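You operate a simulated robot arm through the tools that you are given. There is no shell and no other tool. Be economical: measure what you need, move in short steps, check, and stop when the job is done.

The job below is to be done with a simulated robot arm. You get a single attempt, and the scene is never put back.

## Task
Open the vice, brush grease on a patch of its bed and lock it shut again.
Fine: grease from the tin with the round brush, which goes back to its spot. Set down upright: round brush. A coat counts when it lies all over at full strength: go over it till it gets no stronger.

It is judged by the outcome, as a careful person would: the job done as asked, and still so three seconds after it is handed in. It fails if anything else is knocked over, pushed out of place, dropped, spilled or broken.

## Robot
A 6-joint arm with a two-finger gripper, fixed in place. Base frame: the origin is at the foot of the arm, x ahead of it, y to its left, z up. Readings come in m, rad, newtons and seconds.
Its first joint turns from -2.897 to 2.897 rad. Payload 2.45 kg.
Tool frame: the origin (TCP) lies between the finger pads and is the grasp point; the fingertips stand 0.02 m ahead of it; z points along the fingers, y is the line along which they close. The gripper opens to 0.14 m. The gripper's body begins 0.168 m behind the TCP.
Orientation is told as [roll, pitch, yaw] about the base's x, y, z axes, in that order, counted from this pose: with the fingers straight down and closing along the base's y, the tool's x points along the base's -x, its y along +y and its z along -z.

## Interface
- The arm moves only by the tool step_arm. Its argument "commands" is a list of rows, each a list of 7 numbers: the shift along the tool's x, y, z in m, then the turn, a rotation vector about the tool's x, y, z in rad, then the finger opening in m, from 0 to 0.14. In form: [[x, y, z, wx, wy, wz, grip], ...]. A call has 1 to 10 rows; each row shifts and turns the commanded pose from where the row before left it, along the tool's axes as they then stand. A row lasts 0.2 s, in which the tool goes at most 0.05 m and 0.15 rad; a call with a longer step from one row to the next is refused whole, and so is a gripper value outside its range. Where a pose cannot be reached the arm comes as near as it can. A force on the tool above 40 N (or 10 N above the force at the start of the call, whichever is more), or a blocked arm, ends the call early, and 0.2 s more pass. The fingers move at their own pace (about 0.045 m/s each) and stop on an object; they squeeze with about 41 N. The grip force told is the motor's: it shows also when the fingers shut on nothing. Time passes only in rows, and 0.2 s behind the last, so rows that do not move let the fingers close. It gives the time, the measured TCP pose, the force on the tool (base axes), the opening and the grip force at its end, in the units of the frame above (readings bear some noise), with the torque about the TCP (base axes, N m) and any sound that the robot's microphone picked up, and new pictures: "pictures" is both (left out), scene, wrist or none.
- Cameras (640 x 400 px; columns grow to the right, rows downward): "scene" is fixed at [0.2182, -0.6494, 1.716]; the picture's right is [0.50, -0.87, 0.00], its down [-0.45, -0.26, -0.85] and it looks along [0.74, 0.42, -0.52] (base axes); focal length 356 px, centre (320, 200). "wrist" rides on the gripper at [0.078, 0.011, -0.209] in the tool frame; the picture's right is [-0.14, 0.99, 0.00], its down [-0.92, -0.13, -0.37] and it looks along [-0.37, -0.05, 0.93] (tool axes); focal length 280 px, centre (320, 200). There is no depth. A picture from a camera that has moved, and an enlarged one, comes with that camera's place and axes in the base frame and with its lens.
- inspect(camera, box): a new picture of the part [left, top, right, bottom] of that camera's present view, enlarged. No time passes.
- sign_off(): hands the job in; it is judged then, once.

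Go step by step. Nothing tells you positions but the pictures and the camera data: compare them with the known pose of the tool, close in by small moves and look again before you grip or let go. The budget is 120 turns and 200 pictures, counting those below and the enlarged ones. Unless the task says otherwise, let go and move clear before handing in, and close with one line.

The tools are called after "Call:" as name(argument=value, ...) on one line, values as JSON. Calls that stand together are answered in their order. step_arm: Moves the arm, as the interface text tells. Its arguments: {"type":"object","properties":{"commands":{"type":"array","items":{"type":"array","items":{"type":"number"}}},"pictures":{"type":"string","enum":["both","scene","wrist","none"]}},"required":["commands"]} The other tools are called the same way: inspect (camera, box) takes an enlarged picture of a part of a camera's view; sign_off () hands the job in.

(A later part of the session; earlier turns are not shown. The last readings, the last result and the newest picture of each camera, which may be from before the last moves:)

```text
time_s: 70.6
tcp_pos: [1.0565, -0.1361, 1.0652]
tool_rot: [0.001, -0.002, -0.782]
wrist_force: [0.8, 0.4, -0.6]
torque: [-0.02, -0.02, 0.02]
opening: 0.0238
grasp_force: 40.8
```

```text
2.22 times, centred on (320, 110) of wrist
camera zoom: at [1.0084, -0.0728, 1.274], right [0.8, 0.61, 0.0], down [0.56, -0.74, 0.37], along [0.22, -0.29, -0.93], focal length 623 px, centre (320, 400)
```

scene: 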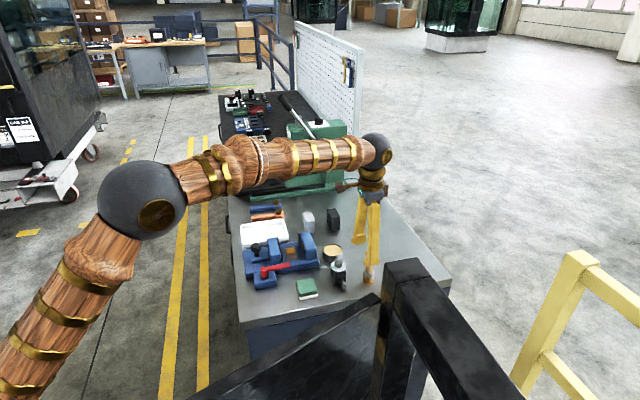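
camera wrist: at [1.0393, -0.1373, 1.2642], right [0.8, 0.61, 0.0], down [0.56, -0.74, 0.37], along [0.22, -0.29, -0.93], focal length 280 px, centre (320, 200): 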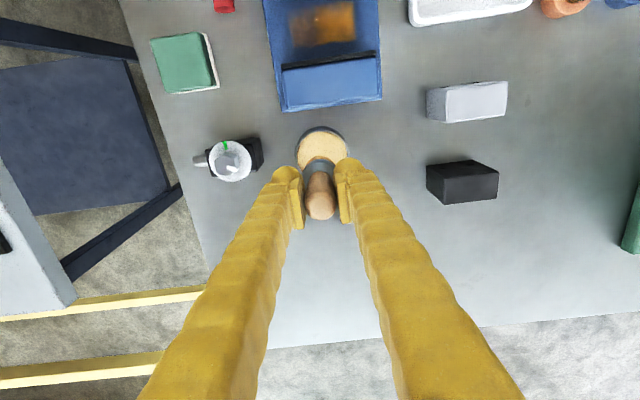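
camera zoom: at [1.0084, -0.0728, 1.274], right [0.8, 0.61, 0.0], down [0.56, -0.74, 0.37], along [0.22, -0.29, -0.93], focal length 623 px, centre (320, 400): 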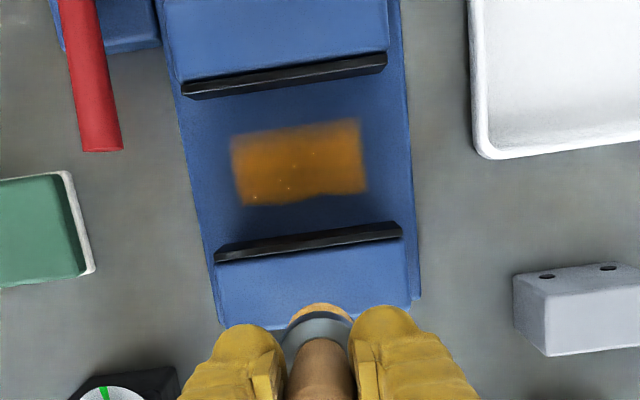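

The patch is about 8 cm long with crisp ends, now evenly coated along one line. The edge toward the fixed jaw looks ragged, so I'll stroke 5 mm nearer to that jaw, coming straight down this time.

Call:
step_arm(commands=[[0.035, 0, 0, 0, 0, 0, 0.0], [0.03, 0, 0, 0, 0, 0, 0.0], [0, 0, 0, 0, 0, 0, 0.0], [0, 0, 0.03, 0, 0, 0, 0.0], [0, 0, 0.03, 0, 0, 0, 0.0], [0, 0, 0.018, 0, 0, 0, 0.0], [0, 0, 0, 0, 0, 0, 0.0]], pictures="none")

Call:
inspect(camera="scene", box=[265, 225, 325, 270])

```text
time_s: 72.2
tcp_pos: [1.0105, -0.09, 0.9856]
tool_rot: [0.002, 0.0, -0.782]
wrist_force: [0.0, 0.0, -1.1]
torque: [-0.01, 0.03, 0.02]
opening: 0.0235
grasp_force: 40.6
```

```text
8.89 times, centred on (295, 248) of scene
camera zoom: at [0.2182, -0.6494, 1.716], right [0.5, -0.87, 0.0], down [-0.45, -0.26, -0.85], along [0.74, 0.42, -0.52], focal length 3160 px, centre (542, -222)
```

zoom: 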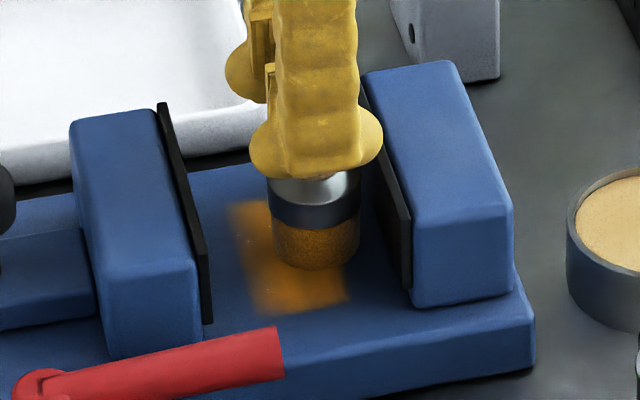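

Call:
step_arm(commands=[[0, 0, 0.0015, 0, 0, 0, 0.0], [0, 0, 0, 0, 0, 0, 0.0]], pictures="none")

```text
time_s: 72.8
tcp_pos: [1.0111, -0.0895, 0.9851]
tool_rot: [0.001, 0.0, -0.782]
wrist_force: [0.5, 2.1, 5.6]
torque: [0.04, 0.09, -0.03]
opening: 0.023
grasp_force: 41.0
```

Light contact at 5.6 N. I'll stroke along here twice.

Call:
step_arm(commands=[[0, 0.012, 0.0003, 0, 0, 0, 0.0], [0, 0.012, 0, 0, 0, 0, 0.0], [0, -0.012, 0, 0, 0, 0, 0.0], [0, -0.012, 0, 0, 0, 0, 0.0], [0, -0.012, 0, 0, 0, 0, 0.0], [0, -0.012, 0, 0, 0, 0, 0.0], [0, -0.006, 0, 0, 0, 0, 0.0], [0, 0.012, 0, 0, 0, 0, 0.0], [0, 0.012, 0, 0, 0, 0, 0.0], [0, 0.006, 0, 0, 0, 0, 0.0]], pictures="none")

Call:
step_arm(commands=[[0, 0.012, 0, 0, 0, 0, 0.0], [0, 0.012, 0, 0, 0, 0, 0.0], [0, -0.012, 0, 0, 0, 0, 0.0], [0, -0.012, 0, 0, 0, 0, 0.0], [0, -0.012, 0, 0, 0, 0, 0.0], [0, -0.012, 0, 0, 0, 0, 0.0], [0, -0.006, 0, 0, 0, 0, 0.0], [0, 0.012, 0, 0, 0, 0, 0.0], [0, 0.012, 0, 0, 0, 0, 0.0], [0, 0.006, 0, 0, 0, 0, 0.0]], pictures="none")

```text
time_s: 75.0
tcp_pos: [1.0117, -0.0902, 0.9855]
tool_rot: [0.003, 0.0, -0.783]
wrist_force: [0.0, -2.0, 2.0]
torque: [-0.08, 0.03, -0.04]
opening: 0.0231
grasp_force: 41.4
```

```text
time_s: 77.2
tcp_pos: [1.0112, -0.0911, 0.9851]
tool_rot: [0.002, -0.001, -0.784]
wrist_force: [-1.5, -0.8, 4.9]
torque: [-0.08, -0.03, 0.0]
opening: 0.0233
grasp_force: 40.7
```

Call:
step_arm(commands=[[0, 0, -0.004, 0, 0, 0, 0.0], [0.016, 0, 0, 0, 0, 0, 0.0], [0, 0, 0.004, 0, 0, 0, 0.0], [0, 0, 0, 0, 0, 0, 0.0]], pictures="none")

Call:
inspect(camera="scene", box=[265, 225, 325, 270])

```text
time_s: 78.2
tcp_pos: [1.0003, -0.0804, 0.9848]
tool_rot: [0.002, 0.0, -0.781]
wrist_force: [-0.8, 0.9, 1.1]
torque: [0.06, 0.0, 0.02]
opening: 0.0233
grasp_force: 41.0
```

```text
8.89 times, centred on (295, 248) of scene
camera zoom: at [0.2182, -0.6494, 1.716], right [0.5, -0.87, 0.0], down [-0.45, -0.26, -0.85], along [0.74, 0.42, -0.52], focal length 3160 px, centre (542, -222)
```

zoom: 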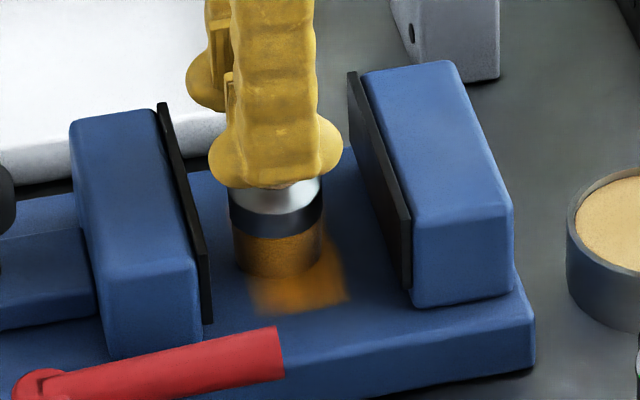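

Call:
step_arm(commands=[[0.003, 0, 0.0006, 0, 0, 0, 0.0], [0, 0.012, 0, 0, 0, 0, 0.0], [0, 0.012, 0, 0, 0, 0, 0.0], [0, -0.012, 0, 0, 0, 0, 0.0], [0, -0.012, 0, 0, 0, 0, 0.0], [0, -0.012, 0, 0, 0, 0, 0.0], [0, -0.012, 0, 0, 0, 0, 0.0], [0, -0.006, 0, 0, 0, 0, 0.0], [0, 0, 0, 0, 0, 0, 0.0]], pictures="none")

Call:
step_arm(commands=[[0, 0.012, 0.0003, 0, 0, 0, 0.0], [0, 0.012, 0, 0, 0, 0, 0.0], [0, 0.012, 0, 0, 0, 0, 0.0], [0, 0.012, 0, 0, 0, 0, 0.0], [0, 0.006, 0, 0, 0, 0, 0.0], [0, -0.012, 0, 0, 0, 0, 0.0], [0, -0.012, 0, 0, 0, 0, 0.0], [0, -0.012, 0, 0, 0, 0, 0.0], [0, -0.012, 0, 0, 0, 0, 0.0], [0, -0.006, 0, 0, 0, 0, 0.0]], pictures="none")

Call:
step_arm(commands=[[-0.003, 0.03, -0.02, 0, 0, 0, 0.0], [0, 0.0, -0.03, 0, 0, 0, 0.0], [0, 0.0, -0.03, 0, 0, 0, 0.0], [-0.04, 0.0, 0, 0, 0, 0, 0.0], [-0.04, 0.0, 0, 0, 0, 0, 0.0]], pictures="none")

Call:
inspect(camera="scene", box=[275, 235, 315, 265])

Call:
inspect(camera="wrist", box=[260, 20, 380, 120])

```text
time_s: 80.2
tcp_pos: [0.9758, -0.0995, 0.9848]
tool_rot: [0.001, -0.001, -0.783]
wrist_force: [6.5, 4.6, 25.9]
torque: [0.01, -0.23, 0.03]
opening: 0.0233
grasp_force: 40.7
```

```text
time_s: 82.4
tcp_pos: [0.9764, -0.0983, 0.984]
tool_rot: [0.002, -0.001, -0.782]
wrist_force: [0.9, 0.1, -1.7]
torque: [0.0, 0.01, 0.03]
opening: 0.0234
grasp_force: 40.8
```

```text
time_s: 83.6
tcp_pos: [1.0556, -0.1352, 1.065]
tool_rot: [0.002, 0.0, -0.782]
wrist_force: [-0.8, 1.1, -0.4]
torque: [0.0, -0.03, -0.01]
opening: 0.0231
grasp_force: 40.7
```

```text
13.33 times, centred on (295, 250) of scene
camera zoom: at [0.2182, -0.6494, 1.716], right [0.5, -0.87, 0.0], down [-0.45, -0.26, -0.85], along [0.74, 0.42, -0.52], focal length 4740 px, centre (653, -467)
```

zoom: 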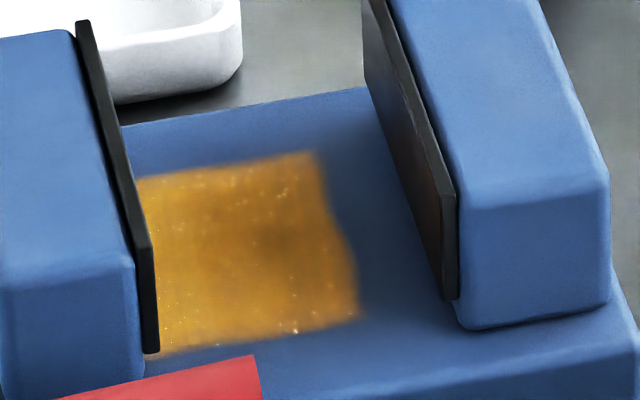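

```text
4.00 times, centred on (320, 70) of wrist
camera zoom: at [1.0071, -0.0722, 1.2743], right [0.8, 0.61, 0.0], down [0.56, -0.74, 0.37], along [0.22, -0.29, -0.93], focal length 1122 px, centre (320, 720)
```

zoom: 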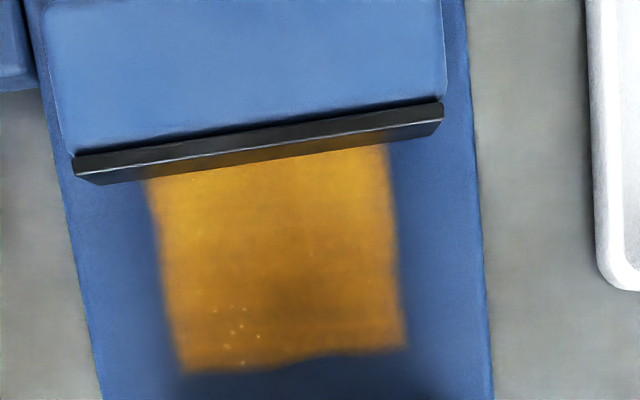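

The coat runs right up to the moving jaw, so the patch probably continues underneath it and the vice must open wider. I'll return the brush to its spot first.

Call:
step_arm(commands=[[-0.0261, -0.0279, 0, 0, 0, 0, 0.0], [-0.0261, -0.0279, 0, 0, 0, 0, 0.0], [-0.0261, -0.0279, 0, 0, 0, 0, 0.0], [-0.0261, -0.0279, 0, 0, 0, 0, 0.0], [-0.0261, -0.0279, 0, 0, 0, 0, 0.0], [-0.0261, -0.0279, 0, 0, 0, 0, 0.0], [0, 0, 0, 0, 0, 0, 0.0], [0, 0, 0.04, 0, 0, 0, 0.0], [0, 0, 0.04, 0, 0, 0, 0.0], [0, 0, 0.015, 0, 0, 0, 0.0]], pictures="none")

Call:
inspect(camera="scene", box=[320, 210, 420, 300])

```text
time_s: 85.8
tcp_pos: [1.0502, -0.3637, 0.9696]
tool_rot: [0.002, 0.001, -0.782]
wrist_force: [-0.4, -0.5, -0.9]
torque: [-0.05, 0.04, -0.05]
opening: 0.0233
grasp_force: 40.9
```

```text
4.44 times, centred on (370, 255) of scene
camera zoom: at [0.2182, -0.6494, 1.716], right [0.5, -0.87, 0.0], down [-0.45, -0.26, -0.85], along [0.74, 0.42, -0.52], focal length 1580 px, centre (98, -44)
```

zoom: 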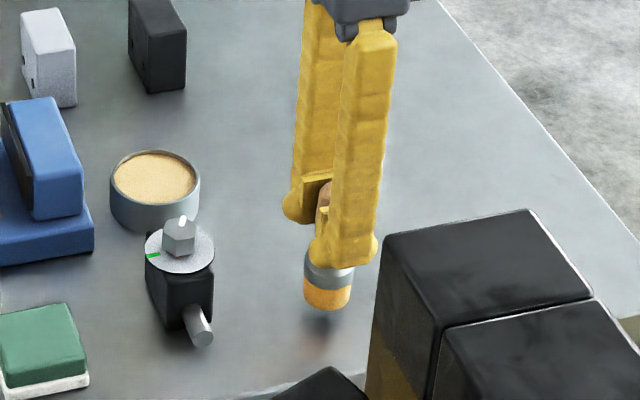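

Call:
step_arm(commands=[[0.002, -0.002, 0.004, 0, 0, 0, 0.0], [0, 0, 0.002, 0, 0, 0, 0.0], [0, 0, 0.0015, 0, 0, 0, 0.0], [0, 0, 0, 0, 0, 0, 0.0]], pictures="none")

Call:
inspect(camera="scene", box=[320, 210, 420, 300])

```text
time_s: 86.8
tcp_pos: [1.0474, -0.3649, 0.9621]
tool_rot: [0.001, 0.001, -0.783]
wrist_force: [0.4, 0.7, -1.5]
torque: [0.0, -0.01, 0.02]
opening: 0.0232
grasp_force: 40.9
```

```text
4.44 times, centred on (370, 255) of scene
camera zoom: at [0.2182, -0.6494, 1.716], right [0.5, -0.87, 0.0], down [-0.45, -0.26, -0.85], along [0.74, 0.42, -0.52], focal length 1580 px, centre (98, -44)
```

zoom: 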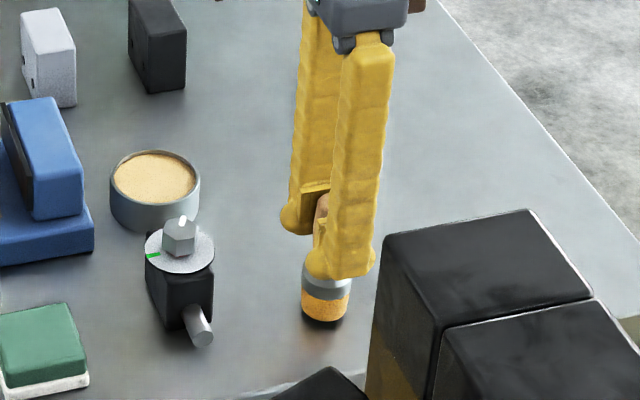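

Call:
step_arm(commands=[[0, 0, 0.0015, 0, 0, 0, 0.0], [0, 0, 0, 0, 0, 0, 0.0]], pictures="none")

```text
time_s: 87.4
tcp_pos: [1.0462, -0.365, 0.9607]
tool_rot: [0.002, 0.0, -0.781]
wrist_force: [0.6, -0.6, -0.5]
torque: [0.0, 0.0, -0.03]
opening: 0.0235
grasp_force: 40.8
```

Call:
step_arm(commands=[[0, 0, 0.0015, 0, 0, 0, 0.0], [0, 0, 0, 0, 0, 0, 0.0]], pictures="none")

```text
time_s: 88.0
tcp_pos: [1.0468, -0.365, 0.9583]
tool_rot: [0.001, 0.0, -0.781]
wrist_force: [-0.9, -0.6, 0.2]
torque: [0.01, 0.02, -0.02]
opening: 0.0231
grasp_force: 40.8
```

Call:
step_arm(commands=[[0, 0, 0.0015, 0, 0, 0, 0.0], [0, 0, 0, 0, 0, 0, 0.0]], pictures="none")

Call:
inspect(camera="scene", box=[350, 235, 395, 295])

```text
time_s: 88.6
tcp_pos: [1.0465, -0.3655, 0.9566]
tool_rot: [0.002, 0.0, -0.783]
wrist_force: [-0.3, 0.3, -0.7]
torque: [0.03, -0.03, -0.03]
opening: 0.0236
grasp_force: 41.1
```

```text
6.67 times, centred on (372, 265) of scene
camera zoom: at [0.2182, -0.6494, 1.716], right [0.5, -0.87, 0.0], down [-0.45, -0.26, -0.85], along [0.74, 0.42, -0.52], focal length 2370 px, centre (-30, -233)
```

zoom: 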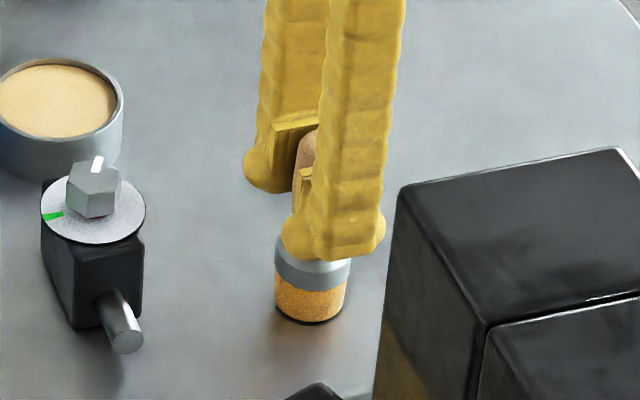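

Call:
step_arm(commands=[[0, 0, 0.0012, 0, 0, 0, 0.0], [0, 0, 0, 0, 0, 0, 0.0]], pictures="none")

```text
time_s: 89.2
tcp_pos: [1.0475, -0.3641, 0.9568]
tool_rot: [0.003, 0.0, -0.781]
wrist_force: [0.0, -0.1, -0.3]
torque: [0.02, 0.04, -0.02]
opening: 0.0233
grasp_force: 40.5
```

Call:
step_arm(commands=[[0, 0, 0.0012, 0, 0, 0, 0.0], [0, 0, 0, 0, 0, 0, 0.0]], pictures="none")

```text
time_s: 89.8
tcp_pos: [1.0468, -0.3631, 0.9564]
tool_rot: [0.003, 0.0, -0.782]
wrist_force: [0.6, -0.7, 8.1]
torque: [-0.07, 0.1, 0.01]
opening: 0.0234
grasp_force: 41.5
```

Contact with the bench, 8 N. I'll release and rise straight up.

Call:
step_arm(commands=[[0, 0, -0.0006, 0, 0, 0, 0.0], [0, 0, 0, 0, 0, 0, 0.045], [0, 0, 0, 0, 0, 0, 0.07], [0, 0, 0, 0, 0, 0, 0.07], [0, 0, -0.03, 0, 0, 0, 0.07], [0, 0, -0.04, 0, 0, 0, 0.07], [0, 0, -0.04, 0, 0, 0, 0.07]], pictures="wrist")

Call:
inspect(camera="scene", box=[320, 210, 420, 300])

```text
time_s: 91.4
tcp_pos: [1.0481, -0.3655, 1.0641]
tool_rot: [0.003, -0.001, -0.782]
wrist_force: [0.5, -0.3, -0.3]
torque: [0.01, 0.04, 0.01]
opening: 0.0701
grasp_force: 0.0
camera wrist: at [0.9984, -0.302, 1.2743], right [0.8, 0.61, 0.0], down [0.56, -0.74, 0.37], along [0.22, -0.29, -0.93], focal length 280 px, centre (320, 200)
```

wrist: 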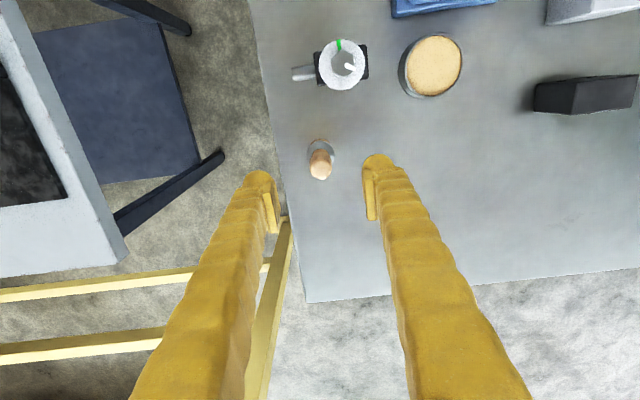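

```text
4.44 times, centred on (370, 255) of scene
camera zoom: at [0.2182, -0.6494, 1.716], right [0.5, -0.87, 0.0], down [-0.45, -0.26, -0.85], along [0.74, 0.42, -0.52], focal length 1580 px, centre (98, -44)
```

zoom: 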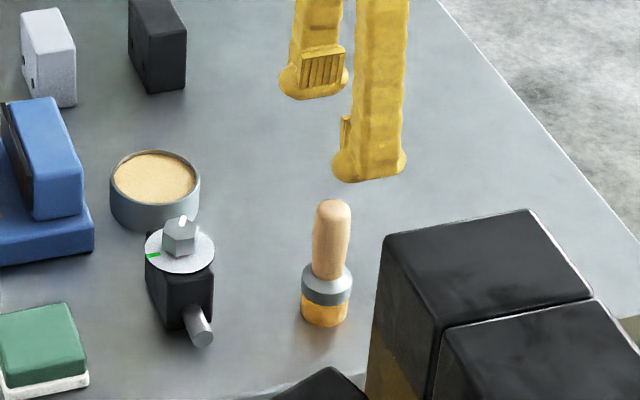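

The brush stands at its spot. Now back to the knob to open the vice further.

Call:
step_arm(commands=[[0.0384, 0.0187, -0.001, 0, 0, 0, 0.07], [0.0384, 0.0187, 0, 0, 0, 0, 0.06], [0.0384, 0.0187, 0, 0, 0, 0, 0.06], [0.0384, 0.0187, 0, 0, 0, 0, 0.06], [0.0384, 0.0187, 0, 0, 0, 0, 0.06], [0.0384, 0.0187, 0, 0, 0, 0, 0.06], [0.0384, 0.0187, 0, 0, 0, 0, 0.06], [0.0384, 0.0187, 0, 0, 0, 0, 0.06], [0.0384, 0.0187, 0, 0, 0, 0, 0.06], [0, 0, 0.03, 0, 0, 0, 0.06]], pictures="wrist")

```text
time_s: 93.6
tcp_pos: [0.9204, -0.001, 1.0375]
tool_rot: [0.001, -0.001, -0.782]
wrist_force: [0.6, -0.9, 0.4]
torque: [0.02, 0.02, -0.02]
opening: 0.0602
grasp_force: 0.1
camera wrist: at [0.8717, 0.0623, 1.2465], right [0.8, 0.61, 0.0], down [0.56, -0.74, 0.37], along [0.22, -0.29, -0.93], focal length 280 px, centre (320, 200)
```

wrist: 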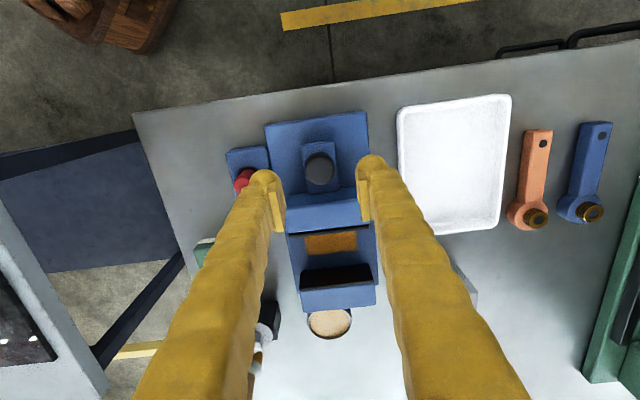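

Call:
step_arm(commands=[[0, 0, 0.04, 0, 0, 0, 0.06], [0, 0, 0.034, 0, 0, 0, 0.06], [0, 0, 0, 0, 0, 0, 0.0], [0, 0, 0, 0, 0, 0, 0.0], [0, 0, 0, 0, 0, 0, 0.0], [0.005, 0, 0, 0, 0, 0, 0.0], [0.005, 0, 0, 0, 0, 0, 0.0], [0.005, 0, 0, 0, 0, 0, 0.0]], pictures="wrist")

```text
time_s: 95.4
tcp_pos: [0.9101, 0.0093, 0.9623]
tool_rot: [0.002, 0.0, -0.782]
wrist_force: [-0.4, -1.9, -9.8]
torque: [-0.11, -0.01, 0.03]
opening: 0.0306
grasp_force: 45.0
camera wrist: at [0.8614, 0.0725, 1.1718], right [0.8, 0.61, 0.0], down [0.56, -0.74, 0.37], along [0.22, -0.29, -0.93], focal length 280 px, centre (320, 200)
```

wrist: 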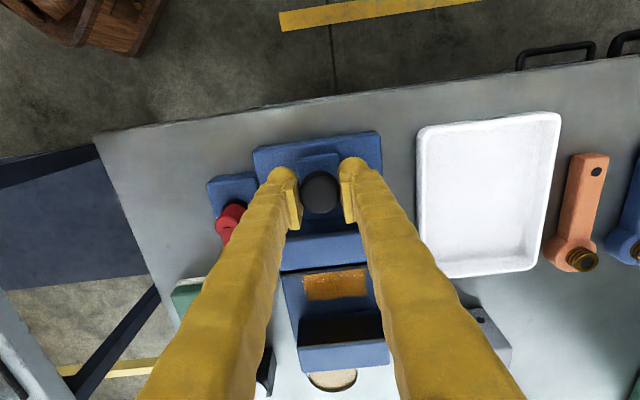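

Call:
step_arm(commands=[[0.005, 0, 0, 0, 0, 0, 0.0], [0.005, 0, 0, 0, 0, 0, 0.0], [0.005, 0, 0, 0, 0, 0, 0.0], [0, 0, 0, 0, 0, 0, 0.0]], pictures="wrist")

Call:
inspect(camera="scene", box=[235, 225, 325, 295])

```text
time_s: 96.4
tcp_pos: [0.9, 0.0178, 0.9647]
tool_rot: [0.002, 0.0, -0.78]
wrist_force: [27.6, -20.1, 11.0]
torque: [-0.35, -0.4, 0.05]
opening: 0.0306
grasp_force: 44.8
camera wrist: at [0.851, 0.0822, 1.1732], right [0.8, 0.61, 0.0], down [0.56, -0.74, 0.37], along [0.23, -0.29, -0.93], focal length 280 px, centre (320, 200)
```

wrist: 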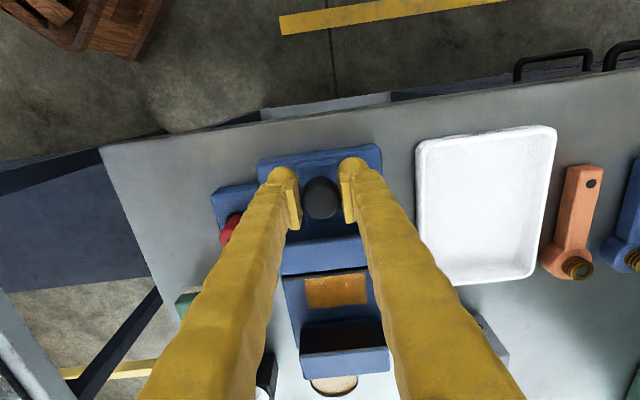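

```text
5.71 times, centred on (280, 260) of scene
camera zoom: at [0.2182, -0.6494, 1.716], right [0.5, -0.87, 0.0], down [-0.45, -0.26, -0.85], along [0.74, 0.42, -0.52], focal length 2032 px, centre (549, -143)
```

zoom: 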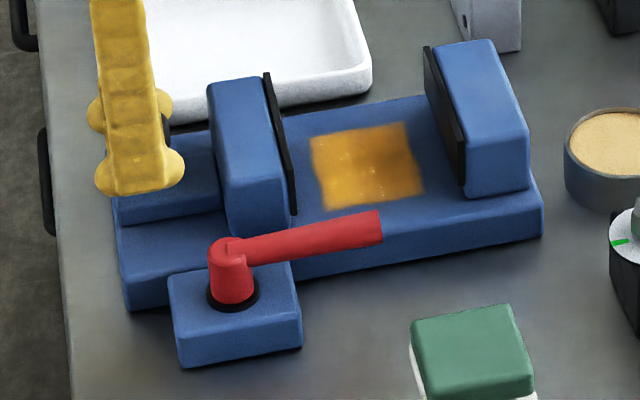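

The vice is now fully open against its stop. The coated rectangle sits centred in the gap, so the whole patch seems covered. I'll release and look closely at evenness.

Call:
step_arm(commands=[[-0.002, 0, 0, 0, 0, 0, 0.0], [0, 0, 0, 0, 0, 0, 0.06], [0, 0, 0, 0, 0, 0, 0.06], [0, 0, -0.035, 0, 0, 0, 0.08], [0, 0, -0.045, 0, 0, 0, 0.1], [-0.035, 0, -0.03, 0, 0, 0, 0.14], [-0.04, 0, 0, 0, 0, 0, 0.14], [-0.02, 0, 0, 0, 0, 0, 0.14]], pictures="wrist")

Call:
inspect(camera="scene", box=[270, 235, 310, 265])

Call:
inspect(camera="wrist", box=[260, 120, 380, 230])

```text
time_s: 98.2
tcp_pos: [0.9678, -0.0488, 1.0727]
tool_rot: [0.003, -0.001, -0.782]
wrist_force: [-0.1, 0.3, 0.4]
torque: [-0.02, 0.0, -0.03]
opening: 0.1398
grasp_force: 0.1
camera wrist: at [0.9192, 0.0139, 1.2823], right [0.8, 0.61, 0.0], down [0.56, -0.74, 0.37], along [0.22, -0.29, -0.93], focal length 280 px, centre (320, 200)
```

wrist: 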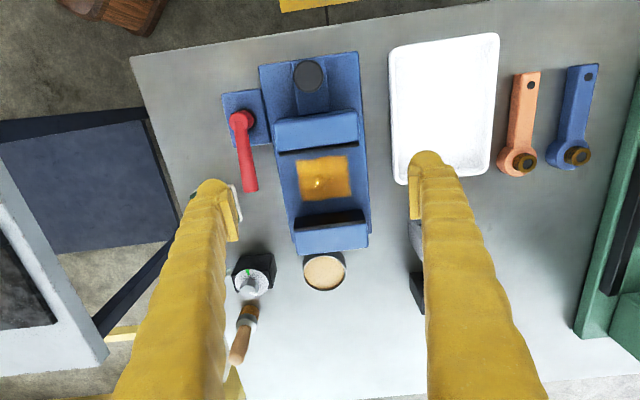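

```text
13.33 times, centred on (290, 250) of scene
camera zoom: at [0.2182, -0.6494, 1.716], right [0.5, -0.87, 0.0], down [-0.45, -0.26, -0.85], along [0.74, 0.42, -0.52], focal length 4740 px, centre (720, -467)
```

zoom: 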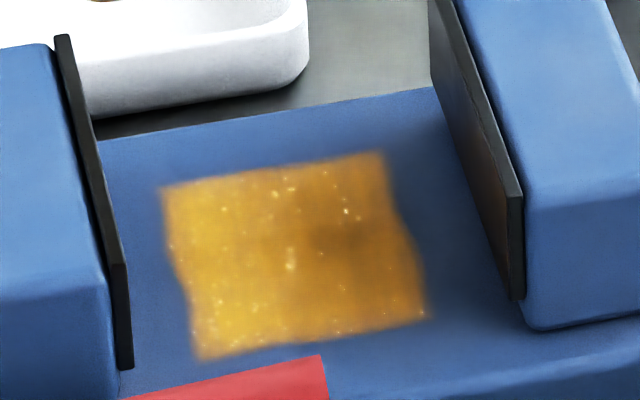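

```text
3.64 times, centred on (320, 175) of wrist
camera zoom: at [0.9192, 0.0139, 1.2823], right [0.8, 0.61, 0.0], down [0.56, -0.74, 0.37], along [0.22, -0.29, -0.93], focal length 1020 px, centre (320, 291)
```

zoom: 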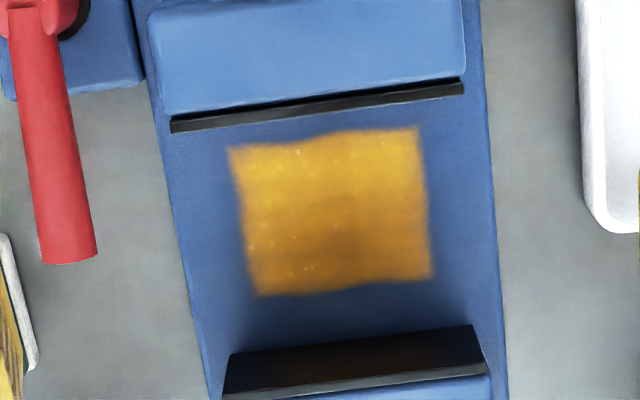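

The coat looks nearly even, with a slightly darker spot in the middle. I'll fetch the brush again, reload and go over everything once more to see if it gets any stronger.

Call:
step_arm(commands=[[-0.0348, -0.021, 0, 0, 0, 0, 0.08], [-0.0348, -0.021, 0, 0, 0, 0, 0.07], [-0.0348, -0.021, 0, 0, 0, 0, 0.07], [-0.0348, -0.021, 0, 0, 0, 0, 0.07], [-0.0348, -0.021, 0, 0, 0, 0, 0.07], [-0.0348, -0.021, 0, 0, 0, 0, 0.07], [-0.0348, -0.021, 0, 0, 0, 0, 0.07], [-0.0348, -0.021, 0, 0, 0, 0, 0.07], [0, 0, 0.035, 0, 0, 0, 0.07], [0, 0, 0.035, 0, 0, 0, 0.07]], pictures="none")

Call:
inspect(camera="wrist", box=[240, 110, 400, 250])

```text
time_s: 100.4
tcp_pos: [1.0475, -0.3652, 1.002]
tool_rot: [0.001, 0.0, -0.782]
wrist_force: [-0.8, 0.1, 0.7]
torque: [-0.04, -0.05, -0.01]
opening: 0.07
grasp_force: 0.0
```

```text
2.86 times, centred on (320, 180) of wrist
camera zoom: at [0.9983, -0.3016, 1.211], right [0.8, 0.61, 0.0], down [0.56, -0.74, 0.37], along [0.22, -0.29, -0.93], focal length 801 px, centre (320, 257)
```

zoom: 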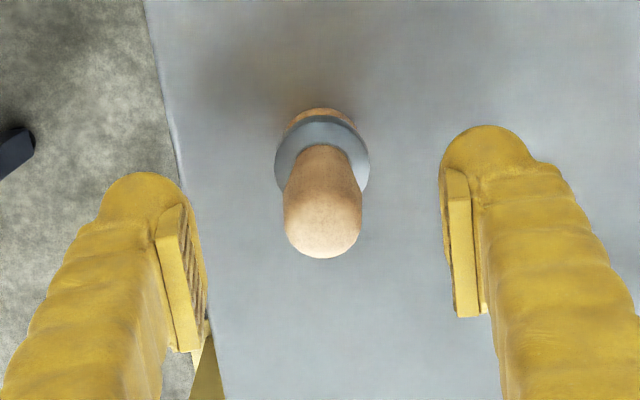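

Call:
step_arm(commands=[[0, 0, 0.02, 0, 0, 0, 0.07], [0, 0, 0.019, 0, 0, 0, 0.07], [0, 0, 0, 0, 0, 0, 0.03], [0, 0, 0, 0, 0, 0, 0.03], [0, 0, 0, 0, 0, 0, 0.0], [0, 0, 0, 0, 0, 0, 0.0]], pictures="none")

Call:
step_arm(commands=[[0, 0, -0.031, 0, 0, 0, 0.0], [0, 0, -0.031, 0, 0, 0, 0.0], [0, 0, -0.031, 0, 0, 0, 0.0], [0.0215, 0.0355, 0, 0, 0, 0, 0.0], [0.0215, 0.0355, 0, 0, 0, 0, 0.0], [0.0215, 0.0355, 0, 0, 0, 0, 0.0], [0.0215, 0.0355, 0, 0, 0, 0, 0.0], [0, 0, 0, 0, 0, 0, 0.0]], pictures="wrist")

Call:
inspect(camera="scene", box=[300, 210, 380, 280])

```text
time_s: 101.8
tcp_pos: [1.0475, -0.3642, 0.9628]
tool_rot: [0.001, 0.0, -0.782]
wrist_force: [0.5, -0.3, -0.2]
torque: [0.01, -0.02, 0.02]
opening: 0.0234
grasp_force: 31.5
```

```text
time_s: 103.6
tcp_pos: [1.0871, -0.2028, 1.0576]
tool_rot: [0.002, -0.001, -0.785]
wrist_force: [-0.3, 0.4, -0.5]
torque: [0.01, 0.0, 0.0]
opening: 0.0232
grasp_force: 40.9
camera wrist: at [1.0379, -0.1396, 1.2659], right [0.8, 0.61, 0.0], down [0.56, -0.74, 0.37], along [0.22, -0.29, -0.93], focal length 280 px, centre (320, 200)
```

wrist: 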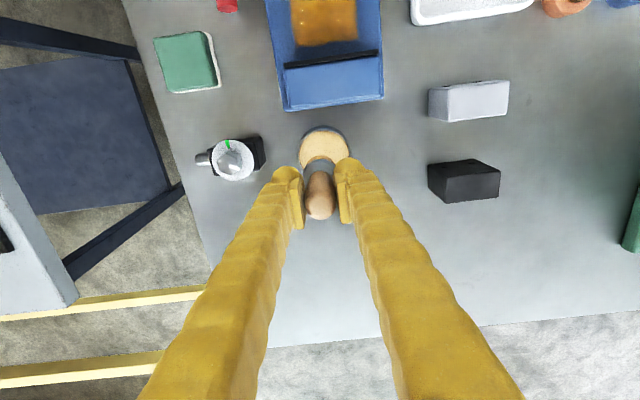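

```text
5.71 times, centred on (340, 245) of scene
camera zoom: at [0.2182, -0.6494, 1.716], right [0.5, -0.87, 0.0], down [-0.45, -0.26, -0.85], along [0.74, 0.42, -0.52], focal length 2032 px, centre (206, -57)
```

zoom: 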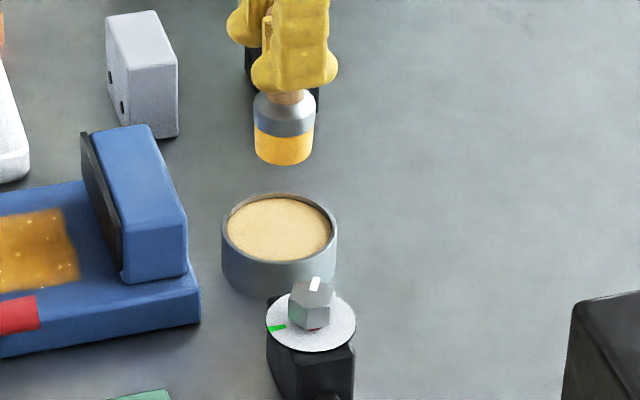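

Call:
step_arm(commands=[[0.003, 0.001, 0.03, 0, 0, 0, 0.0], [0, 0, 0.03, 0, 0, 0, 0.0], [0, 0, 0.008, 0, 0, 0, 0.0], [0, 0, 0.002, 0, 0, 0, 0.0], [0, 0, 0, 0, 0, 0, 0.0]], pictures="none")

Call:
step_arm(commands=[[0, 0, -0.03, 0, 0, 0, 0.0], [0, 0, -0.03, 0, 0, 0, 0.0], [0, 0, -0.025, 0, 0, 0, 0.0], [0.0376, 0.0063, 0, 0, 0, 0, 0.0], [0.0376, 0.0063, 0, 0, 0, 0, 0.0], [0.0376, 0.0063, 0, 0, 0, 0, 0.0], [0.0376, 0.0063, 0, 0, 0, 0, 0.0], [0, 0, 0, 0, 0, 0, 0.0], [0, 0, 0.04, 0, 0, 0, 0.0], [0, 0, 0.038, 0, 0, 0, 0.0]], pictures="none")

Call:
inspect(camera="scene", box=[260, 220, 320, 265])

```text
time_s: 104.8
tcp_pos: [1.0849, -0.2002, 0.9892]
tool_rot: [0.004, -0.002, -0.783]
wrist_force: [-0.7, 0.0, 21.2]
torque: [0.0, 0.12, 0.02]
opening: 0.0234
grasp_force: 40.8
```

```text
time_s: 107.0
tcp_pos: [0.9964, -0.0768, 0.9938]
tool_rot: [0.002, 0.001, -0.783]
wrist_force: [0.5, -0.1, -0.8]
torque: [0.0, -0.03, 0.0]
opening: 0.0232
grasp_force: 40.7
```

```text
8.89 times, centred on (290, 242) of scene
camera zoom: at [0.2182, -0.6494, 1.716], right [0.5, -0.87, 0.0], down [-0.45, -0.26, -0.85], along [0.74, 0.42, -0.52], focal length 3160 px, centre (587, -178)
```

zoom: 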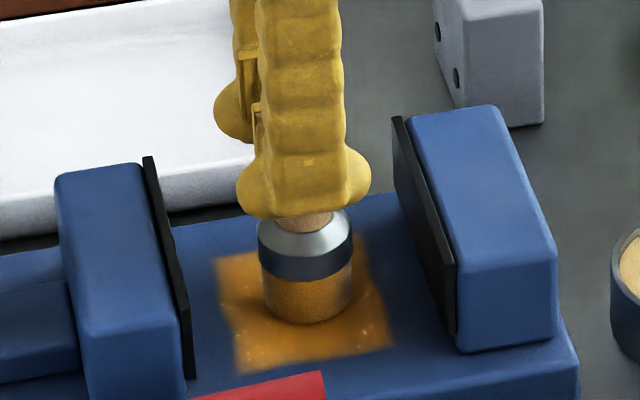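

Call:
step_arm(commands=[[0, 0, 0.005, 0, 0, 0, 0.0], [0, 0, 0, 0, 0, 0, 0.0]], pictures="none")

```text
time_s: 107.6
tcp_pos: [0.995, -0.076, 0.9915]
tool_rot: [0.001, -0.003, -0.78]
wrist_force: [-4.9, 3.6, 33.4]
torque: [0.17, 0.24, -0.04]
opening: 0.0231
grasp_force: 40.9
```

Call:
step_arm(commands=[[0, 0, -0.0016, 0, 0, 0, 0.0], [0, 0.014, 0, 0, 0, 0, 0.0], [0, 0.014, 0, 0, 0, 0, 0.0], [0, -0.014, 0, 0, 0, 0, 0.0], [0, -0.014, 0, 0, 0, 0, 0.0], [0, -0.014, 0, 0, 0, 0, 0.0], [0, -0.014, 0, 0, 0, 0, 0.0], [0, 0.014, 0, 0, 0, 0, 0.0], [0, 0.014, 0, 0, 0, 0, 0.0], [0, 0, 0, 0, 0, 0, 0.0]], pictures="none")

Call:
step_arm(commands=[[0, 0.014, 0, 0, 0, 0, 0.0], [0, 0.014, 0, 0, 0, 0, 0.0], [0, -0.014, 0, 0, 0, 0, 0.0], [0, -0.014, 0, 0, 0, 0, 0.0], [0, -0.014, 0, 0, 0, 0, 0.0], [0, -0.014, 0, 0, 0, 0, 0.0], [0, 0.014, 0, 0, 0, 0, 0.0], [0, 0.014, 0, 0, 0, 0, 0.0], [0, 0, 0, 0, 0, 0, 0.0]], pictures="none")

```text
time_s: 109.8
tcp_pos: [0.9949, -0.0756, 0.99]
tool_rot: [0.002, 0.0, -0.783]
wrist_force: [0.4, 0.3, -1.5]
torque: [0.0, 0.01, -0.01]
opening: 0.0233
grasp_force: 40.9
```

```text
time_s: 111.8
tcp_pos: [0.9947, -0.0758, 0.9897]
tool_rot: [0.002, 0.001, -0.782]
wrist_force: [-0.6, -0.3, -1.1]
torque: [0.01, -0.01, 0.01]
opening: 0.0232
grasp_force: 40.9
```

Contact was lost after easing, so I'll re-press lightly.

Call:
step_arm(commands=[[0, 0, 0.0015, 0, 0, 0, 0.0], [0, 0, 0, 0, 0, 0, 0.0]], pictures="none")

```text
time_s: 112.4
tcp_pos: [0.9954, -0.0763, 0.9894]
tool_rot: [0.004, -0.001, -0.781]
wrist_force: [-1.6, 2.5, 14.1]
torque: [0.01, 0.21, -0.03]
opening: 0.0233
grasp_force: 40.8
```

Call:
step_arm(commands=[[0, 0.014, 0, 0, 0, 0, 0.0], [0, 0.014, 0, 0, 0, 0, 0.0], [0, -0.014, 0, 0, 0, 0, 0.0], [0, -0.014, 0, 0, 0, 0, 0.0], [0, -0.014, 0, 0, 0, 0, 0.0], [0, -0.014, 0, 0, 0, 0, 0.0], [0, 0.014, 0, 0, 0, 0, 0.0], [0, 0.014, 0, 0, 0, 0, 0.0], [0, 0, 0, 0, 0, 0, 0.0]], pictures="none")

Call:
step_arm(commands=[[0, 0, -0.004, 0, 0, 0, 0.0], [-0.014, 0, 0, 0, 0, 0, 0.0], [0, 0, 0.0044, 0, 0, 0, 0.0], [0, 0, 0, 0, 0, 0, 0.0]], pictures="none")

```text
time_s: 114.4
tcp_pos: [0.9958, -0.0758, 0.9876]
tool_rot: [0.002, -0.001, -0.781]
wrist_force: [-3.9, -2.5, 10.6]
torque: [-0.16, 0.14, -0.01]
opening: 0.0231
grasp_force: 41.3
```

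```text
time_s: 115.4
tcp_pos: [1.0053, -0.0871, 0.9898]
tool_rot: [0.001, -0.001, -0.782]
wrist_force: [-2.1, -0.1, 6.6]
torque: [0.1, 0.01, 0.0]
opening: 0.023
grasp_force: 41.2
```

Good light contact on the fixed-jaw side line. I'll stroke here.

Call:
step_arm(commands=[[0, 0.014, 0.0003, 0, 0, 0, 0.0], [0, 0.014, 0, 0, 0, 0, 0.0], [0, -0.014, 0, 0, 0, 0, 0.0], [0, -0.014, 0, 0, 0, 0, 0.0], [0, -0.014, 0, 0, 0, 0, 0.0], [0, -0.014, 0, 0, 0, 0, 0.0], [0, 0.014, 0, 0, 0, 0, 0.0], [0, 0.014, 0, 0, 0, 0, 0.0], [0, 0, 0, 0, 0, 0, 0.0]], pictures="none")

Call:
step_arm(commands=[[0, 0.014, 0.0003, 0, 0, 0, 0.0], [0, 0.014, 0, 0, 0, 0, 0.0], [0, -0.014, 0, 0, 0, 0, 0.0], [0, -0.014, 0, 0, 0, 0, 0.0], [0, -0.014, 0, 0, 0, 0, 0.0], [0, -0.014, 0, 0, 0, 0, 0.0], [0, 0.014, 0, 0, 0, 0, 0.0], [0, 0.014, 0, 0, 0, 0, 0.0], [0, 0, 0, 0, 0, 0, 0.0]], pictures="none")

Call:
step_arm(commands=[[0, 0, -0.004, 0, 0, 0, 0.0], [0.028, 0, 0, 0, 0, 0, 0.0], [0, 0, 0.0042, 0, 0, 0, 0.0], [0, 0, 0, 0, 0, 0, 0.0]], pictures="none")

```text
time_s: 117.4
tcp_pos: [1.0044, -0.0862, 0.9881]
tool_rot: [0.001, -0.001, -0.781]
wrist_force: [-0.2, 0.6, 1.7]
torque: [-0.01, 0.0, 0.01]
opening: 0.0234
grasp_force: 40.9
```

```text
time_s: 119.4
tcp_pos: [1.0049, -0.085, 0.9878]
tool_rot: [0.002, 0.0, -0.781]
wrist_force: [-2.6, -0.8, 10.6]
torque: [-0.06, 0.07, 0.02]
opening: 0.0234
grasp_force: 40.9
```

```text
time_s: 120.4
tcp_pos: [0.986, -0.0668, 0.9875]
tool_rot: [0.002, 0.0, -0.781]
wrist_force: [-0.8, -0.8, 2.8]
torque: [-0.03, 0.06, 0.0]
opening: 0.0232
grasp_force: 40.8
```

Call:
step_arm(commands=[[0, 0.014, 0.0006, 0, 0, 0, 0.0], [0, 0.014, 0, 0, 0, 0, 0.0], [0, -0.014, 0, 0, 0, 0, 0.0], [0, -0.014, 0, 0, 0, 0, 0.0], [0, -0.014, 0, 0, 0, 0, 0.0], [0, -0.014, 0, 0, 0, 0, 0.0], [0, 0.014, 0, 0, 0, 0, 0.0], [0, 0.014, 0, 0, 0, 0, 0.0], [0, 0, 0, 0, 0, 0, 0.0]], pictures="none")

Call:
step_arm(commands=[[0, 0.014, 0.0003, 0, 0, 0, 0.0], [0, 0.014, 0, 0, 0, 0, 0.0], [0, -0.014, 0, 0, 0, 0, 0.0], [0, -0.014, 0, 0, 0, 0, 0.0], [0, -0.014, 0, 0, 0, 0, 0.0], [0, -0.014, 0, 0, 0, 0, 0.0], [0, 0.014, 0, 0, 0, 0, 0.0], [0, 0.014, 0, 0, 0, 0, 0.0], [0, 0, 0, 0, 0, 0, 0.0]], pictures="none")

Call:
step_arm(commands=[[0, 0, -0.02, 0, 0, 0, 0.0], [0, 0, -0.03, 0, 0, 0, 0.0], [0, 0, -0.03, 0, 0, 0, 0.0], [-0.04, 0, 0, 0, 0, 0, 0.0], [-0.04, 0, 0, 0, 0, 0, 0.0], [-0.02, 0, 0, 0, 0, 0, 0.0]], pictures="none")

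Call:
inspect(camera="scene", box=[270, 235, 310, 265])

Call:
inspect(camera="wrist", box=[260, 20, 380, 120])

```text
time_s: 122.4
tcp_pos: [0.9856, -0.0662, 0.9867]
tool_rot: [0.002, 0.001, -0.781]
wrist_force: [-2.5, -3.0, 8.2]
torque: [-0.14, 0.03, -0.03]
opening: 0.0231
grasp_force: 40.7
```

```text
time_s: 124.4
tcp_pos: [0.9859, -0.0669, 0.9865]
tool_rot: [0.002, -0.001, -0.782]
wrist_force: [0.6, -0.2, -1.2]
torque: [-0.02, 0.03, 0.0]
opening: 0.0234
grasp_force: 41.3
```

```text
time_s: 125.8
tcp_pos: [1.0568, -0.1374, 1.0669]
tool_rot: [0.001, 0.0, -0.782]
wrist_force: [-0.6, 1.0, -0.9]
torque: [0.01, -0.03, 0.01]
opening: 0.0236
grasp_force: 40.9
```

```text
13.33 times, centred on (290, 250) of scene
camera zoom: at [0.2182, -0.6494, 1.716], right [0.5, -0.87, 0.0], down [-0.45, -0.26, -0.85], along [0.74, 0.42, -0.52], focal length 4740 px, centre (720, -467)
```

zoom: 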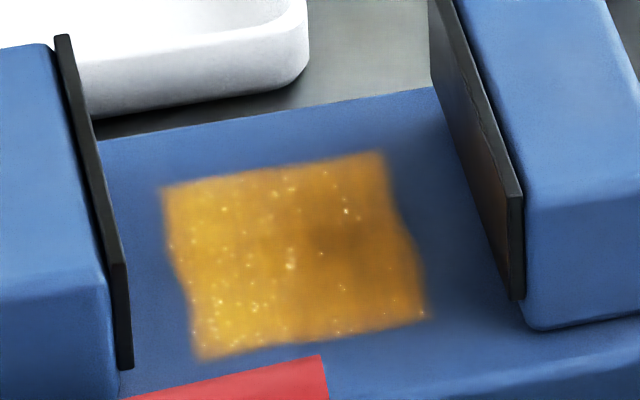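

```text
4.00 times, centred on (320, 70) of wrist
camera zoom: at [1.0081, -0.0738, 1.2757], right [0.8, 0.61, 0.0], down [0.56, -0.74, 0.37], along [0.22, -0.29, -0.93], focal length 1122 px, centre (320, 720)
```

zoom: 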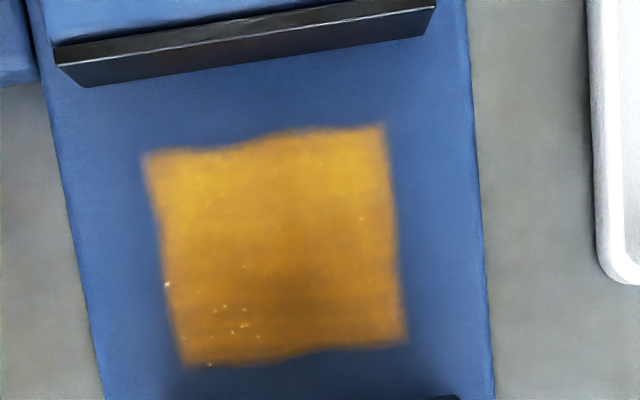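

No change from the extra coat, so it is at full strength and covers the whole patch. I'll return the brush to its spot.

Call:
step_arm(commands=[[-0.0257, -0.02725, 0, 0, 0, 0, 0.0], [-0.0257, -0.02725, 0, 0, 0, 0, 0.0], [-0.0257, -0.02725, 0, 0, 0, 0, 0.0], [-0.0257, -0.02725, 0, 0, 0, 0, 0.0], [-0.0257, -0.02725, 0, 0, 0, 0, 0.0], [-0.0257, -0.02725, 0, 0, 0, 0, 0.0], [0, 0, 0, 0, 0, 0, 0.0], [0, 0, 0.04, 0, 0, 0, 0.0], [0, 0, 0.04, 0, 0, 0, 0.0], [0, 0, 0.022, 0, 0, 0, 0.0]], pictures="none")

Call:
step_arm(commands=[[0, 0, 0.0025, 0, 0, 0, 0.0], [0, 0, 0, 0, 0, 0, 0.0]], pictures="none")

Call:
inspect(camera="scene", box=[320, 210, 420, 300])

```text
time_s: 128.0
tcp_pos: [1.0494, -0.3623, 0.964]
tool_rot: [0.002, 0.0, -0.782]
wrist_force: [0.4, -1.1, 0.1]
torque: [-0.02, 0.01, -0.01]
opening: 0.023
grasp_force: 41.0
```

```text
time_s: 128.6
tcp_pos: [1.0514, -0.36, 0.9618]
tool_rot: [0.002, 0.001, -0.781]
wrist_force: [-0.1, 0.4, -1.9]
torque: [-0.02, 0.03, 0.02]
opening: 0.0232
grasp_force: 41.1
```

```text
4.44 times, centred on (370, 255) of scene
camera zoom: at [0.2182, -0.6494, 1.716], right [0.5, -0.87, 0.0], down [-0.45, -0.26, -0.85], along [0.74, 0.42, -0.52], focal length 1580 px, centre (98, -44)
```

zoom: 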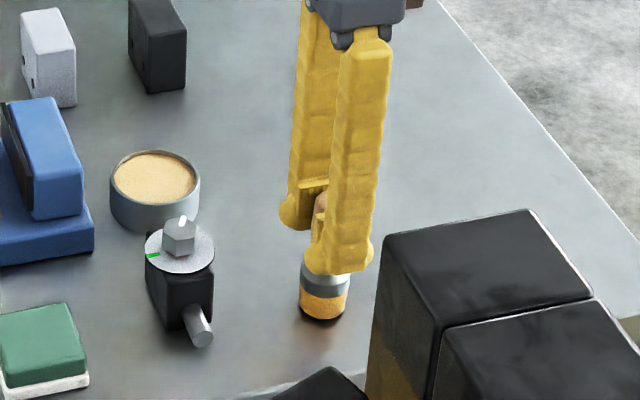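

Call:
step_arm(commands=[[0, 0, 0.0025, 0, 0, 0, 0.0], [0, 0, 0, 0, 0, 0, 0.0]], pictures="none")

Call:
step_arm(commands=[[0, 0, 0.001, 0, 0, 0, 0.0], [0, 0, 0, 0, 0, 0, 0.0]], pictures="none")

```text
time_s: 129.2
tcp_pos: [1.051, -0.3635, 0.9585]
tool_rot: [0.001, -0.002, -0.782]
wrist_force: [-0.3, -0.3, -1.0]
torque: [0.02, -0.01, 0.01]
opening: 0.0232
grasp_force: 41.0
```

```text
time_s: 129.8
tcp_pos: [1.0495, -0.3625, 0.9579]
tool_rot: [0.002, -0.001, -0.782]
wrist_force: [0.3, -0.2, -1.1]
torque: [0.02, -0.01, -0.01]
opening: 0.0232
grasp_force: 41.2
```

Call:
step_arm(commands=[[0, 0, 0.001, 0, 0, 0, 0.0], [0, 0, 0, 0, 0, 0, 0.0]], pictures="none")

Call:
step_arm(commands=[[0, 0, 0.001, 0, 0, 0, 0.0], [0, 0, 0, 0, 0, 0, 0.0]], pictures="none")

```text
time_s: 130.4
tcp_pos: [1.0523, -0.3613, 0.9576]
tool_rot: [0.0, -0.001, -0.783]
wrist_force: [-2.0, -0.4, 8.5]
torque: [-0.04, 0.01, 0.02]
opening: 0.0233
grasp_force: 41.0
```

```text
time_s: 131.0
tcp_pos: [1.052, -0.3611, 0.957]
tool_rot: [0.004, -0.002, -0.782]
wrist_force: [-0.7, -2.3, 25.0]
torque: [-0.17, -0.09, 0.02]
opening: 0.0234
grasp_force: 41.1
```

It stands on the bench. I'll ease off, release and rise.

Call:
step_arm(commands=[[0, 0, -0.0015, 0, 0, 0, 0.0], [0, 0, 0, 0, 0, 0, 0.045], [0, 0, 0, 0, 0, 0, 0.07], [0, 0, 0, 0, 0, 0, 0.07], [0, 0, -0.03, 0, 0, 0, 0.07], [0, 0, -0.04, 0, 0, 0, 0.07], [0, 0, -0.04, 0, 0, 0, 0.07]], pictures="none")

Call:
inspect(camera="scene", box=[320, 210, 420, 300])

```text
time_s: 132.6
tcp_pos: [1.0504, -0.3602, 1.0677]
tool_rot: [0.002, 0.002, -0.782]
wrist_force: [0.2, -0.2, -0.9]
torque: [0.04, 0.03, -0.03]
opening: 0.0699
grasp_force: 0.2
```

```text
4.44 times, centred on (370, 255) of scene
camera zoom: at [0.2182, -0.6494, 1.716], right [0.5, -0.87, 0.0], down [-0.45, -0.26, -0.85], along [0.74, 0.42, -0.52], focal length 1580 px, centre (98, -44)
```

zoom: 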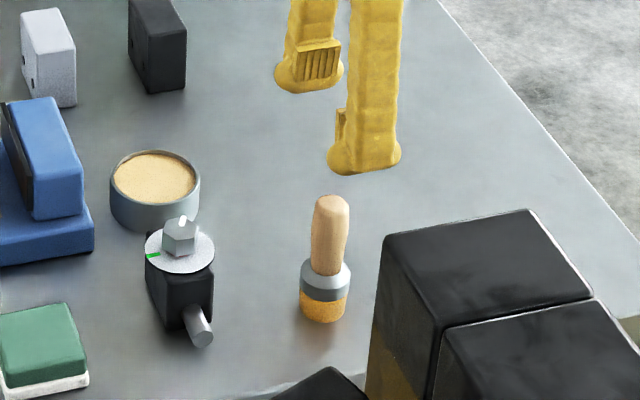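

The brush stands upright exactly at its original spot. Now to the knob to close the vice.

Call:
step_arm(commands=[[0.0371, 0.0162, -0.0015, 0, 0, 0, 0.07], [0.0371, 0.0162, 0, 0, 0, 0, 0.06], [0.0371, 0.0162, 0, 0, 0, 0, 0.06], [0.0371, 0.0162, 0, 0, 0, 0, 0.06], [0.0371, 0.0162, 0, 0, 0, 0, 0.06], [0.0371, 0.0162, 0, 0, 0, 0, 0.06], [0.0371, 0.0162, 0, 0, 0, 0, 0.06], [0.0371, 0.0162, 0, 0, 0, 0, 0.06], [0.0371, 0.0162, 0, 0, 0, 0, 0.06], [0.0371, 0.0162, 0, 0, 0, 0, 0.06]], pictures="none")

Call:
step_arm(commands=[[0, 0, 0.03, 0, 0, 0, 0.06]], pictures="wrist")

```text
time_s: 134.8
tcp_pos: [0.9004, 0.0142, 1.0695]
tool_rot: [0.002, 0.0, -0.785]
wrist_force: [0.5, -0.5, 0.4]
torque: [-0.01, 0.0, 0.01]
opening: 0.06
grasp_force: 0.1
```

```text
time_s: 135.2
tcp_pos: [0.9009, 0.0147, 1.038]
tool_rot: [0.003, 0.001, -0.781]
wrist_force: [-1.1, -0.2, -0.2]
torque: [-0.01, 0.0, -0.01]
opening: 0.0601
grasp_force: 0.1
camera wrist: at [0.8517, 0.0785, 1.2486], right [0.8, 0.61, 0.0], down [0.56, -0.74, 0.37], along [0.22, -0.29, -0.93], focal length 280 px, centre (320, 200)
```

wrist: 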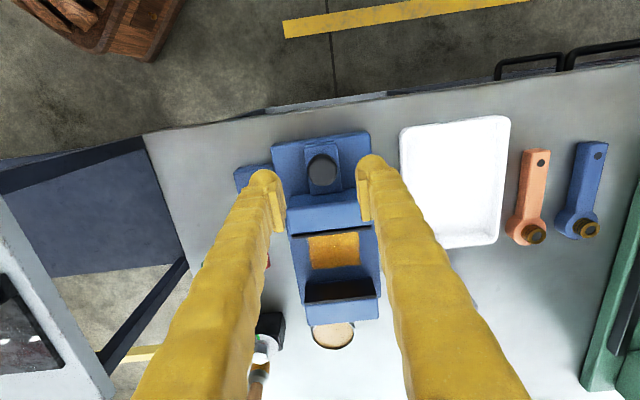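

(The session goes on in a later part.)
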